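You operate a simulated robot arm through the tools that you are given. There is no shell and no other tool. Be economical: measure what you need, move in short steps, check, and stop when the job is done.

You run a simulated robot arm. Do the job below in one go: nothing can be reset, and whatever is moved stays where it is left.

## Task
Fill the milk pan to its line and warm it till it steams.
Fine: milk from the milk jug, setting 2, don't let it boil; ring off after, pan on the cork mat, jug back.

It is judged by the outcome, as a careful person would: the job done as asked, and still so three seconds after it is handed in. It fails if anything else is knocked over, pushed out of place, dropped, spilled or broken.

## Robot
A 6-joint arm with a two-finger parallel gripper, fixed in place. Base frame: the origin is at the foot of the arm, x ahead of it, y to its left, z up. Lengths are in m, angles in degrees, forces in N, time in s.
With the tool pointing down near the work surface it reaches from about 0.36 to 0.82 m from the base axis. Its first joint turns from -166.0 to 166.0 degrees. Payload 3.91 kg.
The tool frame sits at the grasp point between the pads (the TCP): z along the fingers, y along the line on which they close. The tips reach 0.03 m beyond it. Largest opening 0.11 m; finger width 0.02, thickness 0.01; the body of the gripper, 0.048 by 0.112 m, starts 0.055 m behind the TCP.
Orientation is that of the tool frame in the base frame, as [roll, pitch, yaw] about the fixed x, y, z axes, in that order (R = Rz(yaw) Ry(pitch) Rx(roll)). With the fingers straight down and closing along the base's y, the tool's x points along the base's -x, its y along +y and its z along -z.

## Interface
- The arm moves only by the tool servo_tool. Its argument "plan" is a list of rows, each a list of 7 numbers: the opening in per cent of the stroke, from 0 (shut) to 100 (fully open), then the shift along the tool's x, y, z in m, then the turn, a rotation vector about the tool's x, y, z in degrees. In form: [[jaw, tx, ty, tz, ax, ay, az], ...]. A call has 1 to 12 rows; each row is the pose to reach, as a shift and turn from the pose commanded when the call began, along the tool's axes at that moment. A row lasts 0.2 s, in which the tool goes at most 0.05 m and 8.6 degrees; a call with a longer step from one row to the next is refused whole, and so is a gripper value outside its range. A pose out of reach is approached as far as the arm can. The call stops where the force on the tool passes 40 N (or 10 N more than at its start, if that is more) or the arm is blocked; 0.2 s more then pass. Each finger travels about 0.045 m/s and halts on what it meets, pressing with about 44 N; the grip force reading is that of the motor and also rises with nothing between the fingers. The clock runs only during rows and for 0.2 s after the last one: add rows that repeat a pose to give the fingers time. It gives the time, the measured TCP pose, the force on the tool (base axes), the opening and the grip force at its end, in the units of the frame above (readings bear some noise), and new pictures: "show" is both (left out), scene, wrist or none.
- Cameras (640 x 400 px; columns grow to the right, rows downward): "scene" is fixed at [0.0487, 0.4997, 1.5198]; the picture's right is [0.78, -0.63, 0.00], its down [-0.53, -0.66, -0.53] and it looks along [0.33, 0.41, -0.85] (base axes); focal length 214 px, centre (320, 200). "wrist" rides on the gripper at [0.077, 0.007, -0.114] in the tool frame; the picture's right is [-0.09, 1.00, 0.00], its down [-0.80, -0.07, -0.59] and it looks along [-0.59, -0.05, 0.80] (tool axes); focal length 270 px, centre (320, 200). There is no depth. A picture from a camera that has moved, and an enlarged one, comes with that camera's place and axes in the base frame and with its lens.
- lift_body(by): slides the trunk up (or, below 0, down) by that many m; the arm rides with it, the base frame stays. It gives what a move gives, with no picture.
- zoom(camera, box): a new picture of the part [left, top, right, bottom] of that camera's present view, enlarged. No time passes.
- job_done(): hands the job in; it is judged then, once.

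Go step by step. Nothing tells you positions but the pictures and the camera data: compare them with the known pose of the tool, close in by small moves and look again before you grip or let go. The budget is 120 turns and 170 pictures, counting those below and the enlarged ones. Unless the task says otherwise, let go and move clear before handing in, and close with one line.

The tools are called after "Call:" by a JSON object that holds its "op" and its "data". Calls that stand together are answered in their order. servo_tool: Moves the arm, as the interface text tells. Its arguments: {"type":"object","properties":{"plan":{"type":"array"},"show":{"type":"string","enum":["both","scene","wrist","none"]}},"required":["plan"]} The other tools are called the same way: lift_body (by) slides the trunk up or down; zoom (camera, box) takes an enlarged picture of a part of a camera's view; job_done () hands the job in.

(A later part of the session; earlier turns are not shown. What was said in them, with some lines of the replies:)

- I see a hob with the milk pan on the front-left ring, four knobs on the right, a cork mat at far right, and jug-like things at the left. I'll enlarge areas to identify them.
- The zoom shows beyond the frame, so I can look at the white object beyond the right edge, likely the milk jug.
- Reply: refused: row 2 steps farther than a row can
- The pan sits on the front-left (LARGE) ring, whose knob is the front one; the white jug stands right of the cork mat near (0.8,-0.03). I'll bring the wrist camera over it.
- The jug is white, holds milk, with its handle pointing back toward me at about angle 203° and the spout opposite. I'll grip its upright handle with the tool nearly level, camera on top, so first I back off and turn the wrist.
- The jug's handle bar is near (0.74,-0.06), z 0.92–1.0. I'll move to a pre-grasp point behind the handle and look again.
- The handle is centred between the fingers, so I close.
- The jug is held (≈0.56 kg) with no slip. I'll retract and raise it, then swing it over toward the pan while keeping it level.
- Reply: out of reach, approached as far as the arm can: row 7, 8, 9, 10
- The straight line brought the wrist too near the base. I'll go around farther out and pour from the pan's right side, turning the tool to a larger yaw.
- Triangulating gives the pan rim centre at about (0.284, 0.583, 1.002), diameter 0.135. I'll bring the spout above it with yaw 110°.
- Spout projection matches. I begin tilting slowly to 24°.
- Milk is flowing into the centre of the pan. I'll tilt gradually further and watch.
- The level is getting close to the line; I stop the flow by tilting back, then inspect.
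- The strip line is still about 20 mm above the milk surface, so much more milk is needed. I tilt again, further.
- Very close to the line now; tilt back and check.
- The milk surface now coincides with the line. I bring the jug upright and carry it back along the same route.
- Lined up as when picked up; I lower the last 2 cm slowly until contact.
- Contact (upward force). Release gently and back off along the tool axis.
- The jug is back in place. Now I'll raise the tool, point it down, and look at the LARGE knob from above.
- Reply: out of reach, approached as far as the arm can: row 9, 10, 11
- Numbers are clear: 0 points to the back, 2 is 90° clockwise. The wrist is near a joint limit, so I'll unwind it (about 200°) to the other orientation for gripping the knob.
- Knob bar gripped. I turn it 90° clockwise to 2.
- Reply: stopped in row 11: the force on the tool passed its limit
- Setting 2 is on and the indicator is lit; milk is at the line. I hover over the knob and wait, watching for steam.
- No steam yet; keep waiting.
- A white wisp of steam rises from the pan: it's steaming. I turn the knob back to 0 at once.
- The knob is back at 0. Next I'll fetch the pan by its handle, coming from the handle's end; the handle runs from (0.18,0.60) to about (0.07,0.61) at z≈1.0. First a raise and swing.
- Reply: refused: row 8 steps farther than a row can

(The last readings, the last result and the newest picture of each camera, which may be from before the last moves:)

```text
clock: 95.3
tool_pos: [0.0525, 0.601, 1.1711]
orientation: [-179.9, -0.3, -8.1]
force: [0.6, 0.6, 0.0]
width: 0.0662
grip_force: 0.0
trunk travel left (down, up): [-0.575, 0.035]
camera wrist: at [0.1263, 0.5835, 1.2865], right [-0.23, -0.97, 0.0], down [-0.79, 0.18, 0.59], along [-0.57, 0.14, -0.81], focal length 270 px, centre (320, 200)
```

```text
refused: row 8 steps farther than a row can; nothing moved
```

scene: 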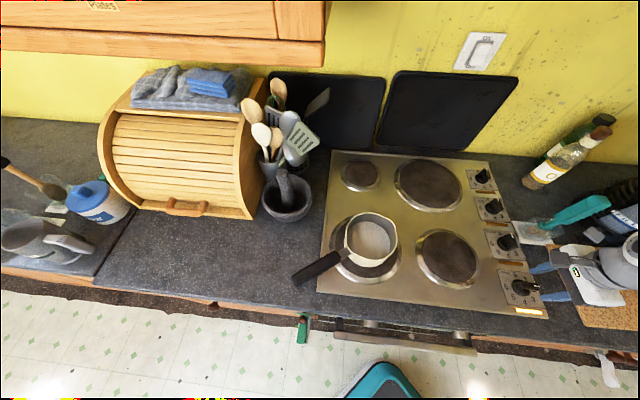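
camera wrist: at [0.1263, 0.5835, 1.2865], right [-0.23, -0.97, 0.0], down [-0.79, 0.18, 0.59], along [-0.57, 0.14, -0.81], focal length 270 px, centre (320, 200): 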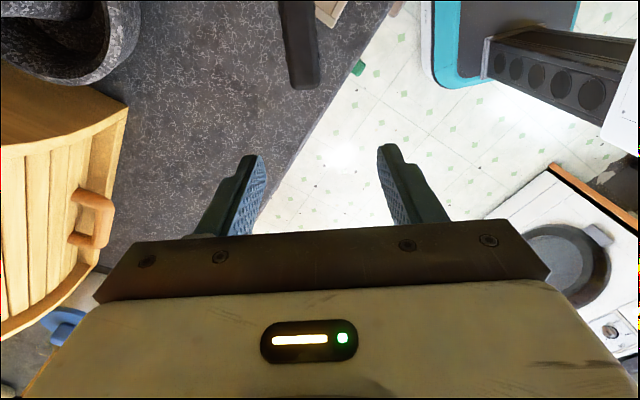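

Call:
{"op": "servo_tool", "data": {"plan": [[60, -0.002, -0.002, 0, 0, 8, 0], [60, -0.004, -0.004, 0, 0, 16, 0], [60, -0.006, -0.006, 0, 0, 24, 0], [60, -0.008, -0.008, 0, 0, 32, 0], [60, -0.01, -0.01, 0, 0, 40, 0], [60, -0.0117, -0.0115, 0, 0, 48, 0], [60, -0.0117, -0.0115, 0, 0, 56, 0], [60, -0.0117, -0.0115, 0, 0, 61, 0], [60, -0.0117, -0.0115, 0, 0, 65, 0]], "show": "wrist"}}

```text
clock: 97.3
tool_pos: [0.0414, 0.6149, 1.1697]
orientation: [-179.7, -65.3, -8.5]
force: [-0.3, 0.6, -0.7]
width: 0.066
grip_force: 0.1
trunk travel left (down, up): [-0.575, 0.035]
camera wrist: at [-0.0316, 0.6167, 1.2884], right [-0.18, -0.98, -0.08], down [-0.86, 0.2, -0.48], along [0.49, -0.02, -0.87], focal length 270 px, centre (320, 200)
```

wrist: 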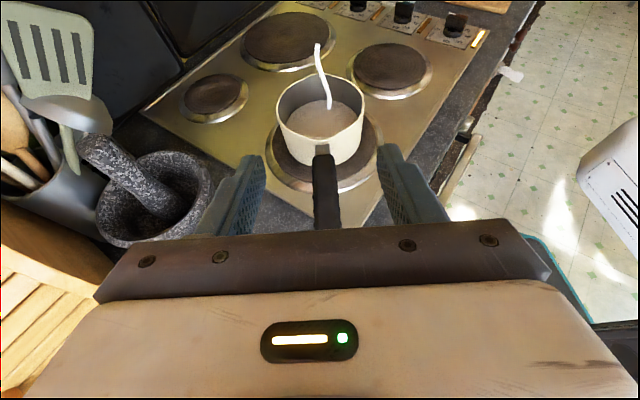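

Call:
{"op": "zoom", "data": {"camera": "wrist", "box": [240, 60, 400, 240]}}

```text
2.22 times, centred on (320, 150) of wrist
camera zoom: at [-0.0316, 0.6167, 1.2884], right [-0.18, -0.98, -0.08], down [-0.86, 0.2, -0.48], along [0.49, -0.02, -0.87], focal length 601 px, centre (320, 311)
```

zoom: 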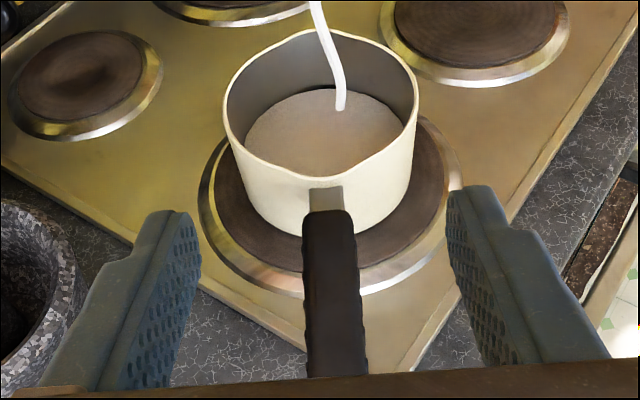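

Well aligned. I'll steepen the tool (so the palm clears the handle's rear) and move to a pre-grasp above the handle.

Call:
{"op": "servo_tool", "data": {"plan": [[60, -0.005, 0, 0.01, 0, -8, 0], [60, -0.015, 0, 0.025, 0, -16, 0], [60, -0.03, 0, 0.05, 0, -25, 0], [60, -0.047, -0.001, 0.08, 0, -25, 0], [60, -0.064, -0.001, 0.1067, 0, -25, 0]], "show": "wrist"}}

Call:
{"op": "zoom", "data": {"camera": "scene", "box": [250, 180, 410, 310]}}

```text
refused: row 3 steps farther than a row can; nothing moved
```

```text
3.08 times, centred on (330, 245) of scene
camera zoom: at [0.0487, 0.4997, 1.5198], right [0.78, -0.63, 0.0], down [-0.53, -0.66, -0.53], along [0.33, 0.41, -0.85], focal length 660 px, centre (289, 62)
```

zoom: 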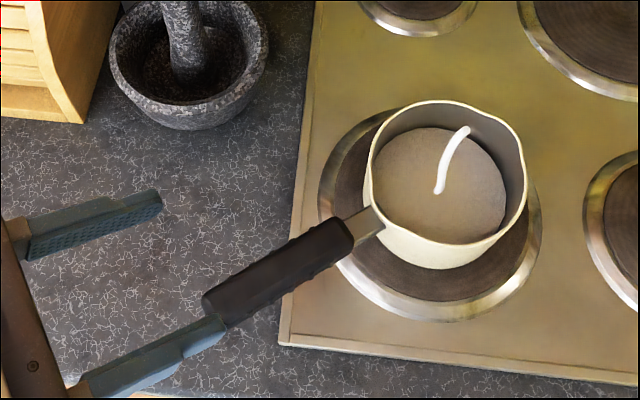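

Call:
{"op": "servo_tool", "data": {"plan": [[60, -0.005, 0, 0.01, 0, -8, 0], [60, -0.015, 0, 0.025, 0, -16, 0], [60, -0.03, 0, 0.05, 0, -21, 0], [60, -0.047, -0.001, 0.08, 0, -25, 0], [60, -0.064, -0.001, 0.1067, 0, -25, 0]], "show": "wrist"}}

Call:
{"op": "zoom", "data": {"camera": "scene", "box": [250, 180, 410, 310]}}

```text
clock: 98.5
tool_pos: [0.1099, 0.6035, 1.0665]
orientation: [-179.8, -40.1, -8.3]
force: [0.2, -0.4, -0.1]
width: 0.0661
grip_force: 0.1
trunk travel left (down, up): [-0.575, 0.035]
camera wrist: at [0.0939, 0.5984, 1.2046], right [-0.21, -0.98, -0.06], down [-0.98, 0.21, -0.06], along [0.07, 0.04, -1.0], focal length 270 px, centre (320, 200)
```

wrist: 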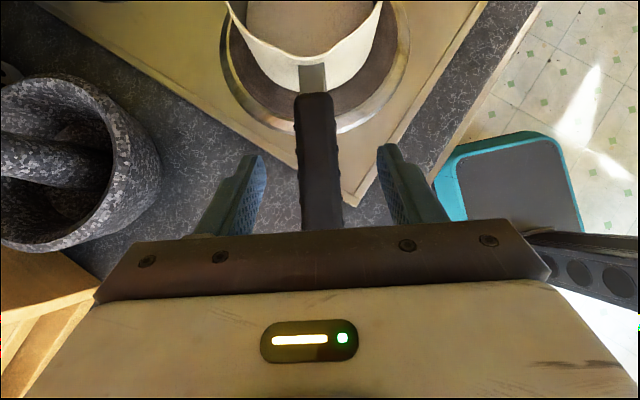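

```text
3.08 times, centred on (330, 245) of scene
camera zoom: at [0.0487, 0.4997, 1.5198], right [0.78, -0.63, 0.0], down [-0.53, -0.66, -0.53], along [0.33, 0.41, -0.85], focal length 660 px, centre (289, 62)
```

zoom: 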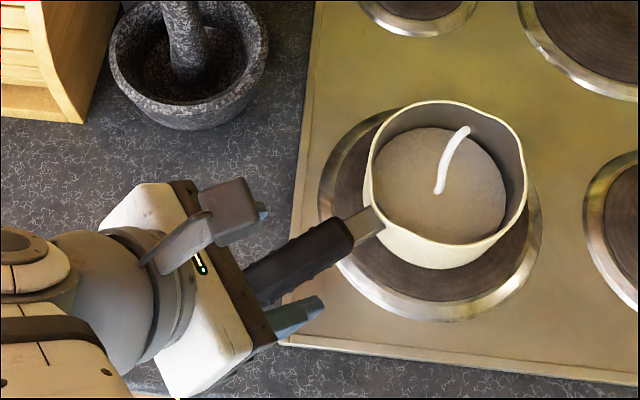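

Call:
{"op": "servo_tool", "data": {"plan": [[60, 0, -0.001, 0.03, 0, 0, 0], [60, 0, -0.002, 0.06, 0, 0, 0], [60, 0.0005, -0.002, 0.08, 0, 0, 0], [60, 0.0005, -0.002, 0.09, 0, 0, 0]], "show": "wrist"}}

Call:
{"op": "zoom", "data": {"camera": "scene", "box": [280, 210, 380, 290]}}

```text
clock: 99.5
tool_pos: [0.1708, 0.5999, 0.9991]
orientation: [-179.8, -40.3, -8.4]
force: [-3.7, 0.2, 4.9]
width: 0.066
grip_force: 0.0
trunk travel left (down, up): [-0.575, 0.035]
camera wrist: at [0.154, 0.5952, 1.138], right [-0.21, -0.98, -0.06], down [-0.98, 0.21, -0.06], along [0.07, 0.05, -1.0], focal length 270 px, centre (320, 200)
```

wrist: 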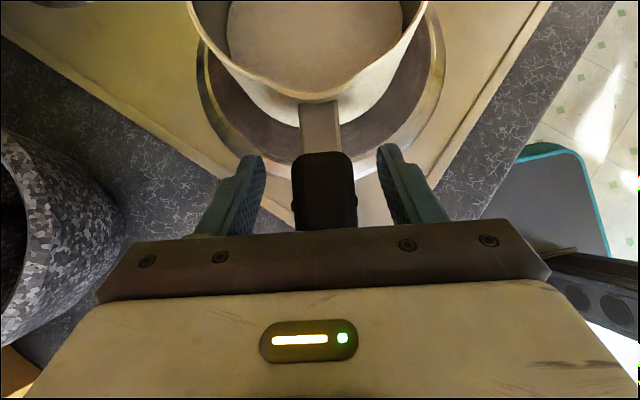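

```text
5.00 times, centred on (330, 250) of scene
camera zoom: at [0.0487, 0.4997, 1.5198], right [0.78, -0.63, 0.0], down [-0.53, -0.66, -0.53], along [0.33, 0.41, -0.85], focal length 1072 px, centre (270, -50)
```

zoom: 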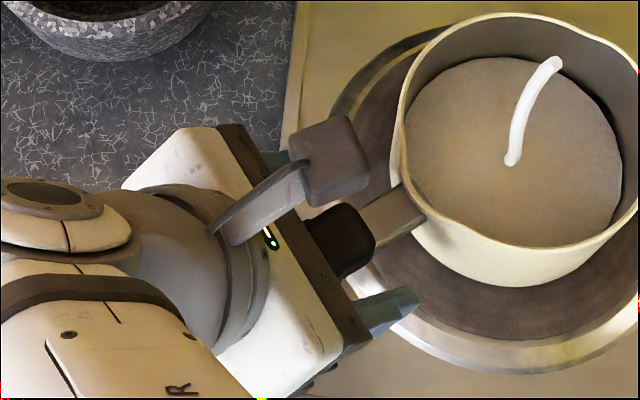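

Slight contact (6 N) of the palm on the handle; I ease back a bit, then close.

Call:
{"op": "servo_tool", "data": {"plan": [[60, 0, 0, -0.007, 0, 0, 0], [60, 0, 0, -0.007, 0, 0, 0]], "show": "none"}}

```text
clock: 100.2
tool_pos: [0.1674, 0.6017, 1.0032]
orientation: [179.9, -40.2, -8.3]
force: [0.8, -0.8, -0.2]
width: 0.0663
grip_force: 0.0
trunk travel left (down, up): [-0.575, 0.035]
```

Call:
{"op": "servo_tool", "data": {"plan": [[45, 0, 0.001, 0, 0, 0, 0], [30, 0, 0.001, 0, 0, 0, 0], [20, 0, 0.001, 0, 0, 0, 0], [10, 0, 0.001, 0, 0, 0, 0], [0, 0, 0.001, 0, 0, 0, 0], [0, 0, 0.001, 0, 0, 0, 0]], "show": "wrist"}}

Call:
{"op": "zoom", "data": {"camera": "scene", "box": [280, 190, 420, 290]}}

```text
clock: 101.5
tool_pos: [0.1661, 0.5996, 1.0056]
orientation: [-179.8, -40.3, -8.3]
force: [0.7, 3.5, 0.7]
width: 0.0297
grip_force: 43.6
trunk travel left (down, up): [-0.575, 0.035]
camera wrist: at [0.149, 0.5945, 1.1418], right [-0.21, -0.98, -0.06], down [-0.98, 0.21, -0.06], along [0.07, 0.04, -1.0], focal length 270 px, centre (320, 200)
```

wrist: 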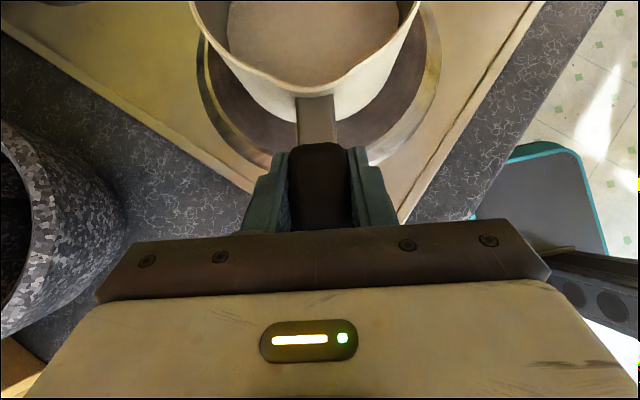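

```text
4.00 times, centred on (350, 240) of scene
camera zoom: at [0.0487, 0.4997, 1.5198], right [0.78, -0.63, 0.0], down [-0.53, -0.66, -0.53], along [0.33, 0.41, -0.85], focal length 858 px, centre (200, 40)
```

zoom: 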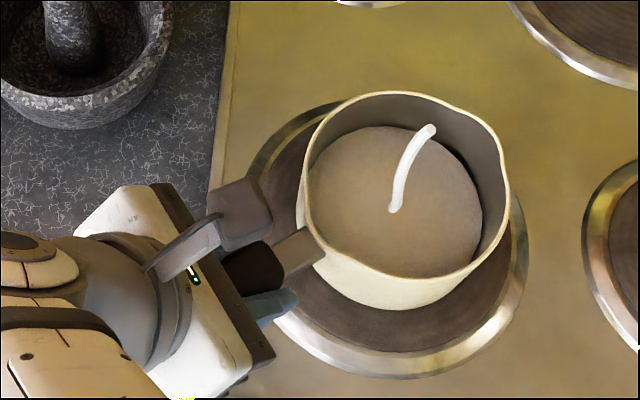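

Handle gripped. A slow small lift, checking for droop.

Call:
{"op": "servo_tool", "data": {"plan": [[0, 0.002, 0, -0.0023, 0, 0, 0], [0, 0.004, 0, -0.0046, 0, 0, 0], [0, 0.0065, 0, -0.0077, 0, 0, 0], [0, 0.009, 0, -0.0107, 0, 0, 0], [0, 0.009, 0, -0.0107, 0, 0, 0]], "show": "wrist"}}

Call:
{"op": "zoom", "data": {"camera": "scene", "box": [280, 190, 420, 290]}}

```text
clock: 102.8
tool_pos: [0.1654, 0.5994, 1.0176]
orientation: [-179.9, -40.3, -8.3]
force: [-0.8, -0.4, -8.0]
width: 0.03
grip_force: 44.3
trunk travel left (down, up): [-0.575, 0.035]
camera wrist: at [0.1493, 0.5936, 1.1559], right [-0.21, -0.98, -0.06], down [-0.97, 0.21, -0.06], along [0.07, 0.04, -1.0], focal length 270 px, centre (320, 200)
```

wrist: 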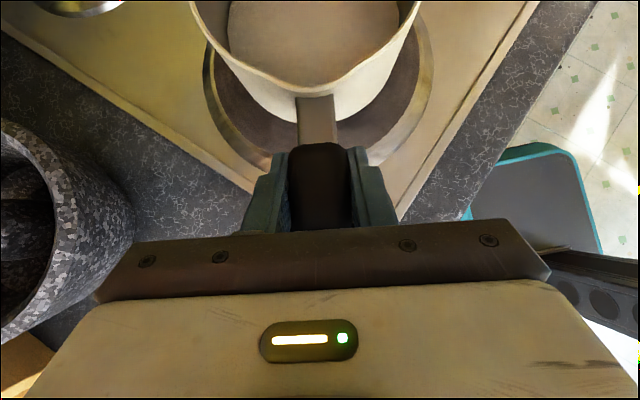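

```text
4.00 times, centred on (350, 240) of scene
camera zoom: at [0.0487, 0.4997, 1.5198], right [0.78, -0.63, 0.0], down [-0.53, -0.66, -0.53], along [0.33, 0.41, -0.85], focal length 858 px, centre (200, 40)
```

zoom: 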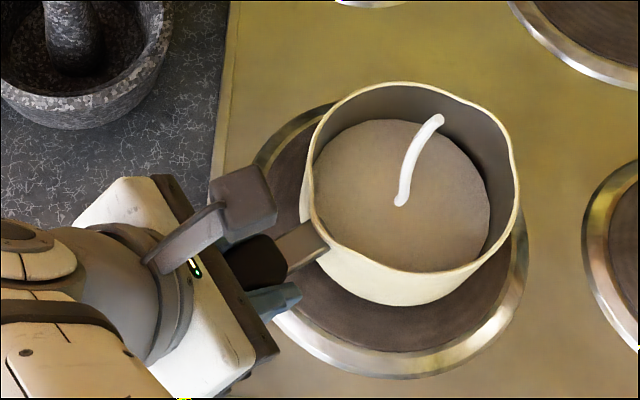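

Lifted level with no droop (≈0.8 kg). I raise further and carry it smoothly toward the cork mat.

Call:
{"op": "servo_tool", "data": {"plan": [[0, 0.004, 0, -0.005, 0, 0, 0], [0, 0.013, 0, -0.015, 0, 0, 0], [0, 0.023, 0, -0.027, 0, 0, 0], [0, 0.033, 0, -0.039, 0, 0, 0], [0, 0.043, 0, -0.051, 0, 0, 0], [0, 0.051, 0, -0.06, 0, 0, 0], [0, 0.055, 0, -0.0648, 0, 0, 0]], "show": "none"}}

Call:
{"op": "zoom", "data": {"camera": "scene", "box": [280, 190, 420, 290]}}

```text
clock: 104.3
tool_pos: [0.1626, 0.6004, 1.1042]
orientation: [-179.9, -40.2, -8.4]
force: [0.4, -0.2, -8.3]
width: 0.0299
grip_force: 44.5
trunk travel left (down, up): [-0.575, 0.035]
```

```text
4.00 times, centred on (350, 240) of scene
camera zoom: at [0.0487, 0.4997, 1.5198], right [0.78, -0.63, 0.0], down [-0.53, -0.66, -0.53], along [0.33, 0.41, -0.85], focal length 858 px, centre (200, 40)
```

zoom: 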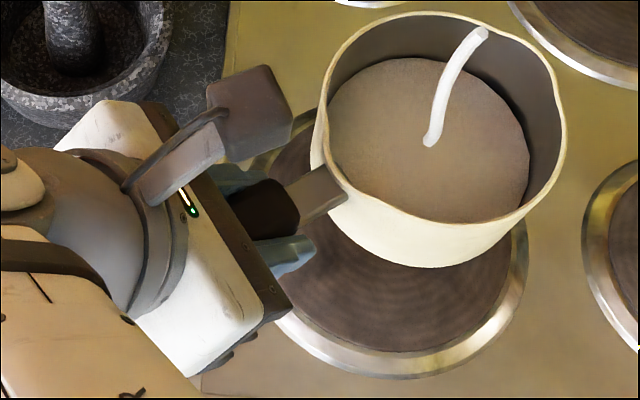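

Call:
{"op": "servo_tool", "data": {"plan": [[0, 0.0038, 0.0039, 0.0032, 0, 0, 0], [0, 0.0114, 0.0118, 0.0096, 0, 0, 0], [0, 0.0227, 0.0237, 0.0193, 0, 0, 0], [0, 0.0379, 0.0395, 0.0321, -0.3, 0, 0.4], [0, 0.053, 0.0553, 0.045, -0.5, 0, 0.6], [0, 0.0682, 0.0711, 0.0578, -0.7, 0, 0.8], [0, 0.0833, 0.0869, 0.0707, -0.9, 0, 1.0], [0, 0.0985, 0.1026, 0.0835, -1.1, 0, 1.2], [0, 0.1136, 0.1184, 0.0964, -1.3, 0, 1.5], [0, 0.1288, 0.1342, 0.1092, -1.4, 0, 1.7], [0, 0.142, 0.148, 0.1205, -1.6, 0, 1.9], [0, 0.1515, 0.1579, 0.1285, -1.7, 0, 2.0]], "show": "scene"}}

```text
clock: 107.0
tool_pos: [0.3392, 0.413, 1.1024]
orientation: [-179.9, -40.2, -10.9]
force: [1.1, 0.5, -7.9]
width: 0.0299
grip_force: 44.4
trunk travel left (down, up): [-0.575, 0.035]
```

scene: 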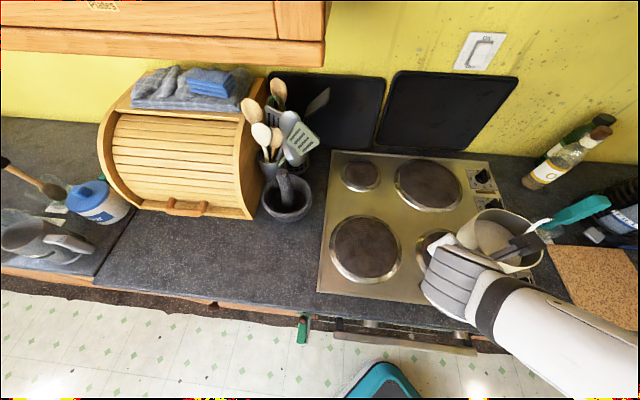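

Call:
{"op": "servo_tool", "data": {"plan": [[0, 0.0035, 0.0033, 0.003, 0, 0, 0], [0, 0.0105, 0.01, 0.0089, 0, 0, 0], [0, 0.0209, 0.0199, 0.0178, -0.2, 0, 0.3], [0, 0.0349, 0.0332, 0.0296, -0.4, 0, 0.5], [0, 0.0512, 0.0487, 0.0434, -0.6, 0, 0.7], [0, 0.0675, 0.0642, 0.0572, -0.8, 0, 0.9], [0, 0.0838, 0.0797, 0.071, -1.0, 0, 1.1], [0, 0.1001, 0.0952, 0.0848, -1.2, 0, 1.4], [0, 0.1163, 0.1107, 0.0987, -1.4, 0, 1.6], [0, 0.1326, 0.1261, 0.1125, -1.6, 0, 1.8], [0, 0.1466, 0.1394, 0.1243, -1.7, 0, 2.0], [0, 0.1559, 0.1483, 0.1322, -1.8, 0, 2.1]], "show": "wrist"}}

```text
clock: 109.5
tool_pos: [0.5132, 0.2282, 1.1024]
orientation: [-179.9, -40.1, -13.7]
force: [1.0, 0.4, -8.5]
width: 0.0298
grip_force: 44.0
trunk travel left (down, up): [-0.575, 0.035]
camera wrist: at [0.4956, 0.2247, 1.2404], right [-0.3, -0.95, -0.06], down [-0.95, 0.3, -0.06], along [0.08, 0.04, -1.0], focal length 270 px, centre (320, 200)
```

wrist: 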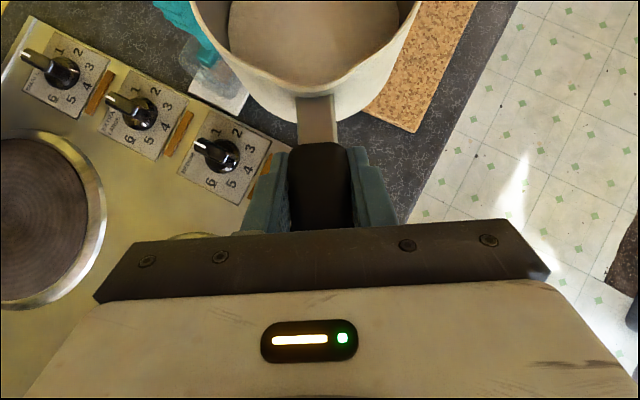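

Call:
{"op": "servo_tool", "data": {"plan": [[0, 0.0079, 0.0068, 0.0066, 0, 0, 0], [0, 0.0224, 0.0193, 0.0189, 0, 0, 0], [0, 0.0393, 0.0339, 0.0331, 0, 0, 0], [0, 0.0562, 0.0485, 0.0473, 0, 0, 0], [0, 0.0707, 0.061, 0.0596, 0, 0, 0], [0, 0.0786, 0.0678, 0.0662, 0, 0, 0]], "show": "both"}}

Call:
{"op": "zoom", "data": {"camera": "scene", "box": [560, 180, 640, 330]}}

```text
clock: 111.0
tool_pos: [0.5959, 0.1392, 1.1011]
orientation: [-179.9, -40.1, -13.6]
force: [0.0, 0.7, -8.7]
width: 0.0298
grip_force: 43.8
trunk travel left (down, up): [-0.575, 0.035]
camera wrist: at [0.5798, 0.1352, 1.2392], right [-0.3, -0.95, -0.06], down [-0.95, 0.3, -0.06], along [0.08, 0.04, -1.0], focal length 270 px, centre (320, 200)
```

scene: 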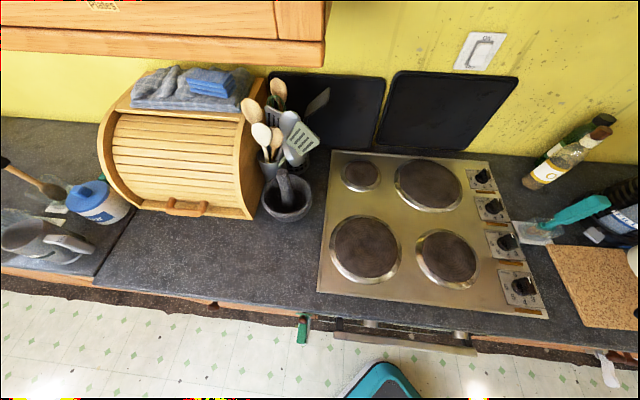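
wrist: 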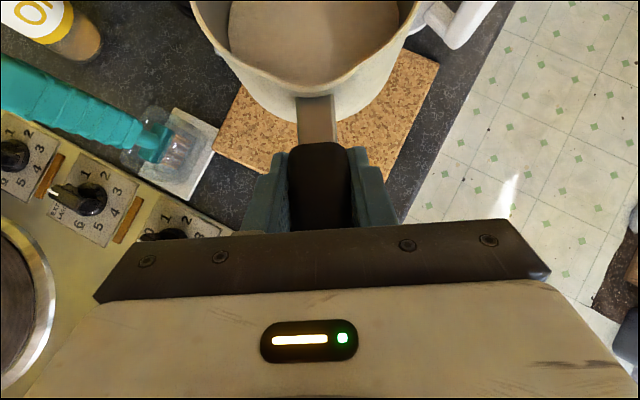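

```text
2.67 times, centred on (600, 255) of scene
camera zoom: at [0.0487, 0.4997, 1.5198], right [0.78, -0.63, 0.0], down [-0.53, -0.66, -0.53], along [0.33, 0.41, -0.85], focal length 572 px, centre (-427, 53)
```

zoom: 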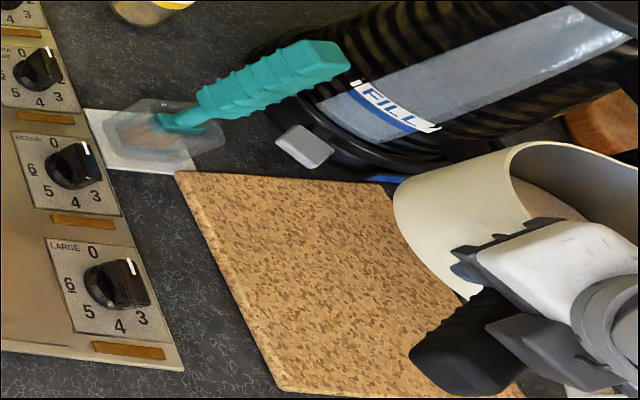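

The lamp has gone off. Pan centre is over the mat centre (0.71,0.11); I lower it.

Call:
{"op": "servo_tool", "data": {"plan": [[0, -0.008, 0, 0.0095, 0, 0, 0], [0, -0.02, 0, 0.0238, 0, 0, 0], [0, -0.033, 0, 0.0392, 0, 0, 0], [0, -0.045, 0, 0.0535, 0, 0, 0], [0, -0.053, 0, 0.063, 0, 0, 0], [0, -0.0567, 0, 0.0673, 0, 0, 0]], "show": "wrist"}}

Call:
{"op": "zoom", "data": {"camera": "scene", "box": [570, 190, 640, 340]}}

```text
clock: 112.3
tool_pos: [0.5966, 0.1411, 1.0133]
orientation: [-179.9, -40.1, -13.7]
force: [0.2, 0.0, -7.4]
width: 0.0295
grip_force: 44.0
trunk travel left (down, up): [-0.575, 0.035]
camera wrist: at [0.5799, 0.1361, 1.1517], right [-0.3, -0.95, -0.06], down [-0.95, 0.3, -0.06], along [0.08, 0.04, -1.0], focal length 270 px, centre (320, 200)
```

wrist: 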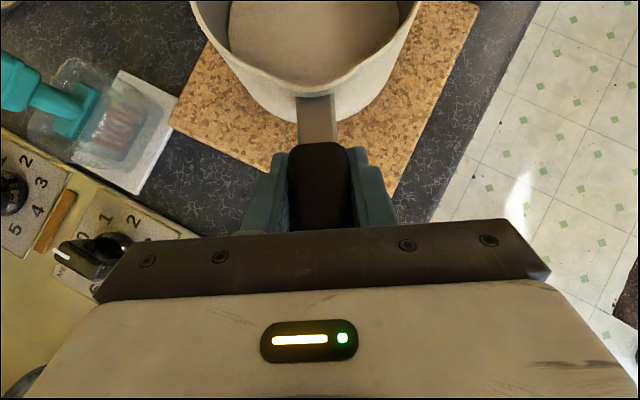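

```text
2.67 times, centred on (605, 265) of scene
camera zoom: at [0.0487, 0.4997, 1.5198], right [0.78, -0.63, 0.0], down [-0.53, -0.66, -0.53], along [0.33, 0.41, -0.85], focal length 572 px, centre (-440, 27)
```

zoom: 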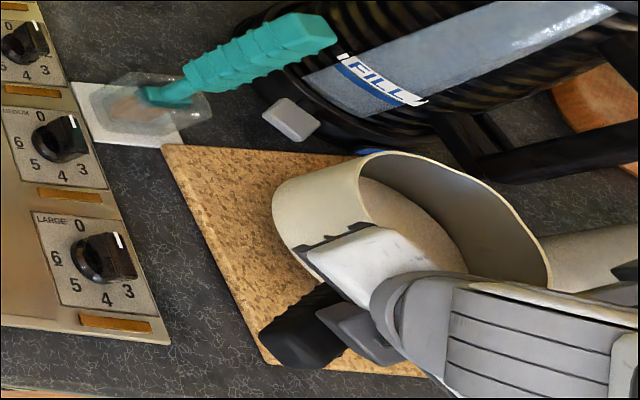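

Call:
{"op": "servo_tool", "data": {"plan": [[0, -0.0013, 0, 0.0015, 0, 0, 0], [0, -0.0026, 0, 0.0031, 0, 0, 0], [0, -0.0039, 0, 0.0046, 0, 0, 0], [0, -0.0045, 0, 0.0054, 0, 0, 0], [0, -0.0045, 0, 0.0054, 0, 0, 0]], "show": "none"}}

```text
clock: 113.5
tool_pos: [0.595, 0.1405, 1.0057]
orientation: [-179.9, -40.1, -13.7]
force: [0.0, -0.2, -8.3]
width: 0.0297
grip_force: 44.0
trunk travel left (down, up): [-0.575, 0.035]
```

Call:
{"op": "servo_tool", "data": {"plan": [[0, -0.0007, 0, 0.0008, 0, 0, 0], [0, -0.0013, 0, 0.0015, 0, 0, 0], [0, -0.002, 0, 0.0023, 0, 0, 0], [0, -0.0026, 0, 0.0031, 0, 0, 0], [0, -0.0026, 0, 0.0031, 0, 0, 0]], "show": "none"}}

```text
clock: 114.8
tool_pos: [0.5976, 0.1378, 1.0033]
orientation: [-179.9, -40.1, -13.7]
force: [0.2, -0.3, -7.4]
width: 0.0297
grip_force: 43.9
trunk travel left (down, up): [-0.575, 0.035]
```

Call:
{"op": "servo_tool", "data": {"plan": [[0, -0.0007, 0, 0.0008, 0, 0, 0], [0, -0.0013, 0, 0.0015, 0, 0, 0], [0, -0.002, 0, 0.0023, 0, 0, 0], [0, -0.0026, 0, 0.0031, 0, 0, 0], [0, -0.0026, 0, 0.0031, 0, 0, 0]], "show": "wrist"}}

```text
clock: 116.0
tool_pos: [0.5954, 0.1387, 0.9974]
orientation: [-179.9, -40.2, -13.6]
force: [0.4, 0.9, -8.1]
width: 0.03
grip_force: 43.9
trunk travel left (down, up): [-0.575, 0.035]
camera wrist: at [0.5793, 0.1349, 1.1355], right [-0.3, -0.95, -0.06], down [-0.95, 0.3, -0.06], along [0.08, 0.04, -1.0], focal length 270 px, centre (320, 200)
```

wrist: 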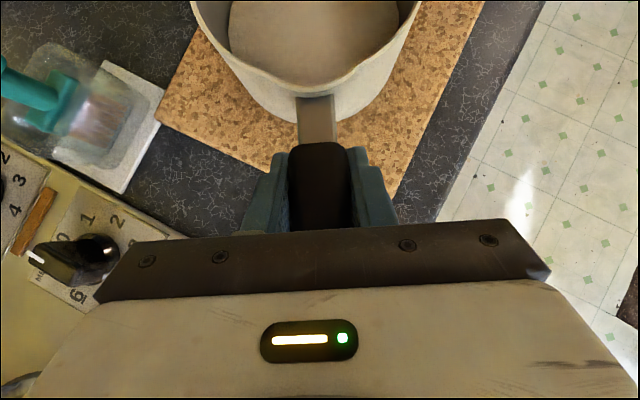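

Call:
{"op": "servo_tool", "data": {"plan": [[0, -0.0007, 0, 0.0008, 0, 0, 0], [0, -0.0013, 0, 0.0015, 0, 0, 0], [0, -0.002, 0, 0.0023, 0, 0, 0], [0, -0.0026, 0, 0.0031, 0, 0, 0], [0, -0.0026, 0, 0.0031, 0, 0, 0]], "show": "none"}}

```text
clock: 117.2
tool_pos: [0.5966, 0.1391, 0.9967]
orientation: [-179.8, -40.4, -13.8]
force: [-5.0, -1.2, 8.8]
width: 0.03
grip_force: 44.2
trunk travel left (down, up): [-0.575, 0.035]
```

Contact with the mat. I open slowly and check before withdrawing.

Call:
{"op": "servo_tool", "data": {"plan": [[15, 0.0013, 0, -0.0015, 0, 0, 0], [28, 0.0013, 0, -0.0015, 0, 0, 0], [40, 0.0013, 0, -0.0015, 0, 0, 0], [50, 0.0013, 0, -0.0015, 0, 0, 0], [55, 0.0013, 0, -0.0015, 0, 0, 0], [55, 0.0013, 0, -0.0015, 0, 0, 0]], "show": "wrist"}}

```text
clock: 118.5
tool_pos: [0.5974, 0.1394, 0.9968]
orientation: [-179.8, -40.2, -13.7]
force: [0.5, 0.9, 0.4]
width: 0.0606
grip_force: 0.1
trunk travel left (down, up): [-0.575, 0.035]
camera wrist: at [0.5796, 0.1353, 1.1344], right [-0.3, -0.95, -0.06], down [-0.95, 0.3, -0.06], along [0.08, 0.04, -1.0], focal length 270 px, centre (320, 200)
```

wrist: 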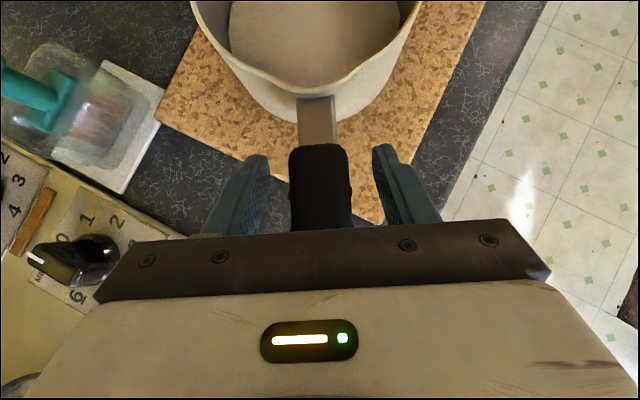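

Pan is stable. I withdraw up along the tool axis and look.

Call:
{"op": "servo_tool", "data": {"plan": [[60, 0, 0, -0.03, 0, 0, 0], [60, 0, 0, -0.06, 0, 0, 0], [60, 0.01, 0, -0.1, 0, 0, 0], [60, 0.04, 0, -0.14, 0, 0, 0], [60, 0.07, 0, -0.18, 0, 0, 0], [60, 0.08, 0, -0.2, 0, 6, 0], [60, 0.08, 0, -0.2, 0, 6, 0]], "show": "both"}}

Call:
{"op": "zoom", "data": {"camera": "scene", "box": [560, 190, 640, 340]}}

Call:
{"op": "zoom", "data": {"camera": "scene", "box": [460, 150, 560, 330]}}

```text
clock: 120.2
tool_pos: [0.5316, 0.1519, 1.2024]
orientation: [-179.9, -46.1, -13.7]
force: [0.1, -0.5, 0.4]
width: 0.066
grip_force: 0.1
trunk travel left (down, up): [-0.575, 0.035]
camera wrist: at [0.4999, 0.1524, 1.3373], right [-0.29, -0.95, -0.07], down [-0.94, 0.3, -0.17], along [0.18, 0.01, -0.98], focal length 270 px, centre (320, 200)
```

scene: 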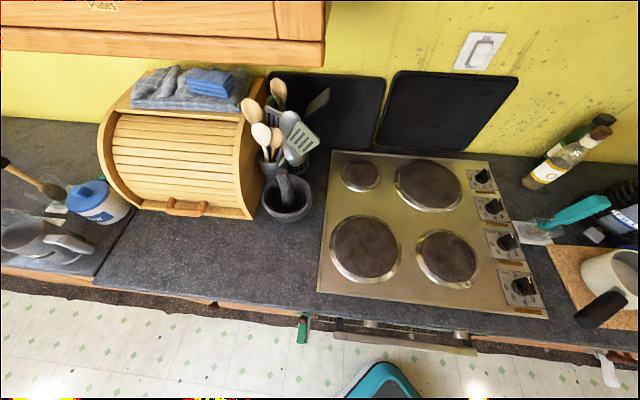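
wrist: 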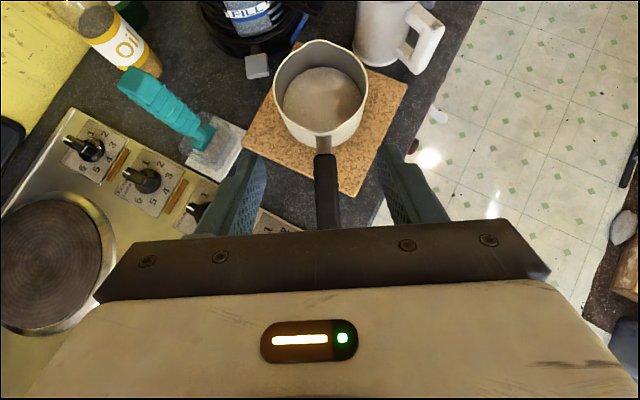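

```text
2.67 times, centred on (600, 265) of scene
camera zoom: at [0.0487, 0.4997, 1.5198], right [0.78, -0.63, 0.0], down [-0.53, -0.66, -0.53], along [0.33, 0.41, -0.85], focal length 572 px, centre (-427, 27)
```

zoom: 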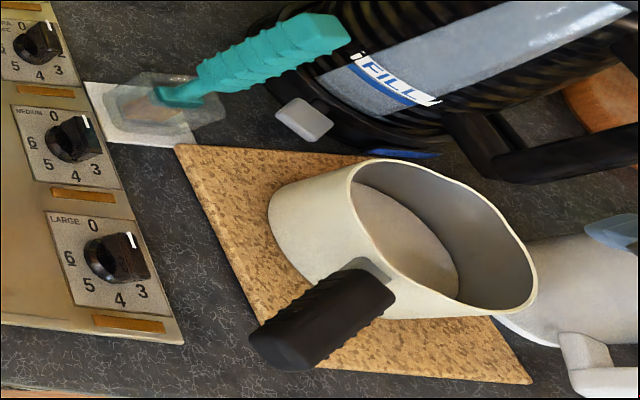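

```text
2.22 times, centred on (510, 240) of scene
camera zoom: at [0.0487, 0.4997, 1.5198], right [0.78, -0.63, 0.0], down [-0.53, -0.66, -0.53], along [0.33, 0.41, -0.85], focal length 477 px, centre (-102, 111)
```

zoom: 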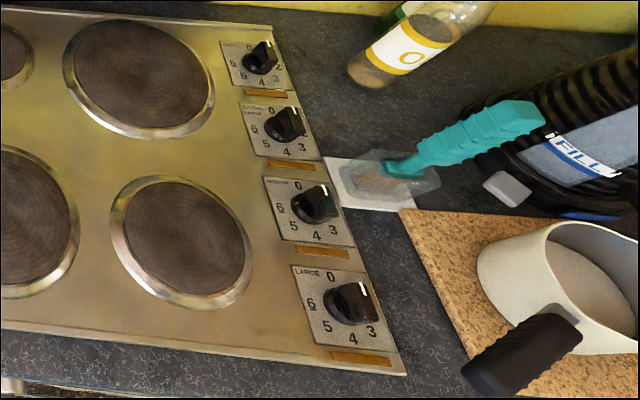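

Everything's in place; one last check of the milk level and jug.

Call:
{"op": "zoom", "data": {"camera": "wrist", "box": [240, 0, 460, 180]}}

```text
2.22 times, centred on (350, 90) of wrist
camera zoom: at [0.4999, 0.1524, 1.3373], right [-0.29, -0.95, -0.07], down [-0.94, 0.3, -0.17], along [0.18, 0.01, -0.98], focal length 601 px, centre (253, 444)
```

zoom: 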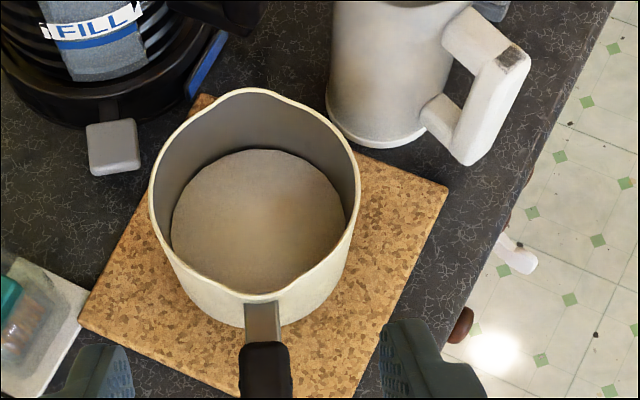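

The pan stands on the cork mat filled to its line, the knob is at 0 with its lamp out, the jug is back and the arm is clear, so I hand in.

Call:
{"op": "job_done", "data": {}}

```text
The job is handed in.
```

The milk pan was filled to its line from the milk jug and warmed on setting 2 until it steamed, without boiling. The ring is off, the pan is on the cork mat and the jug is back in its place.
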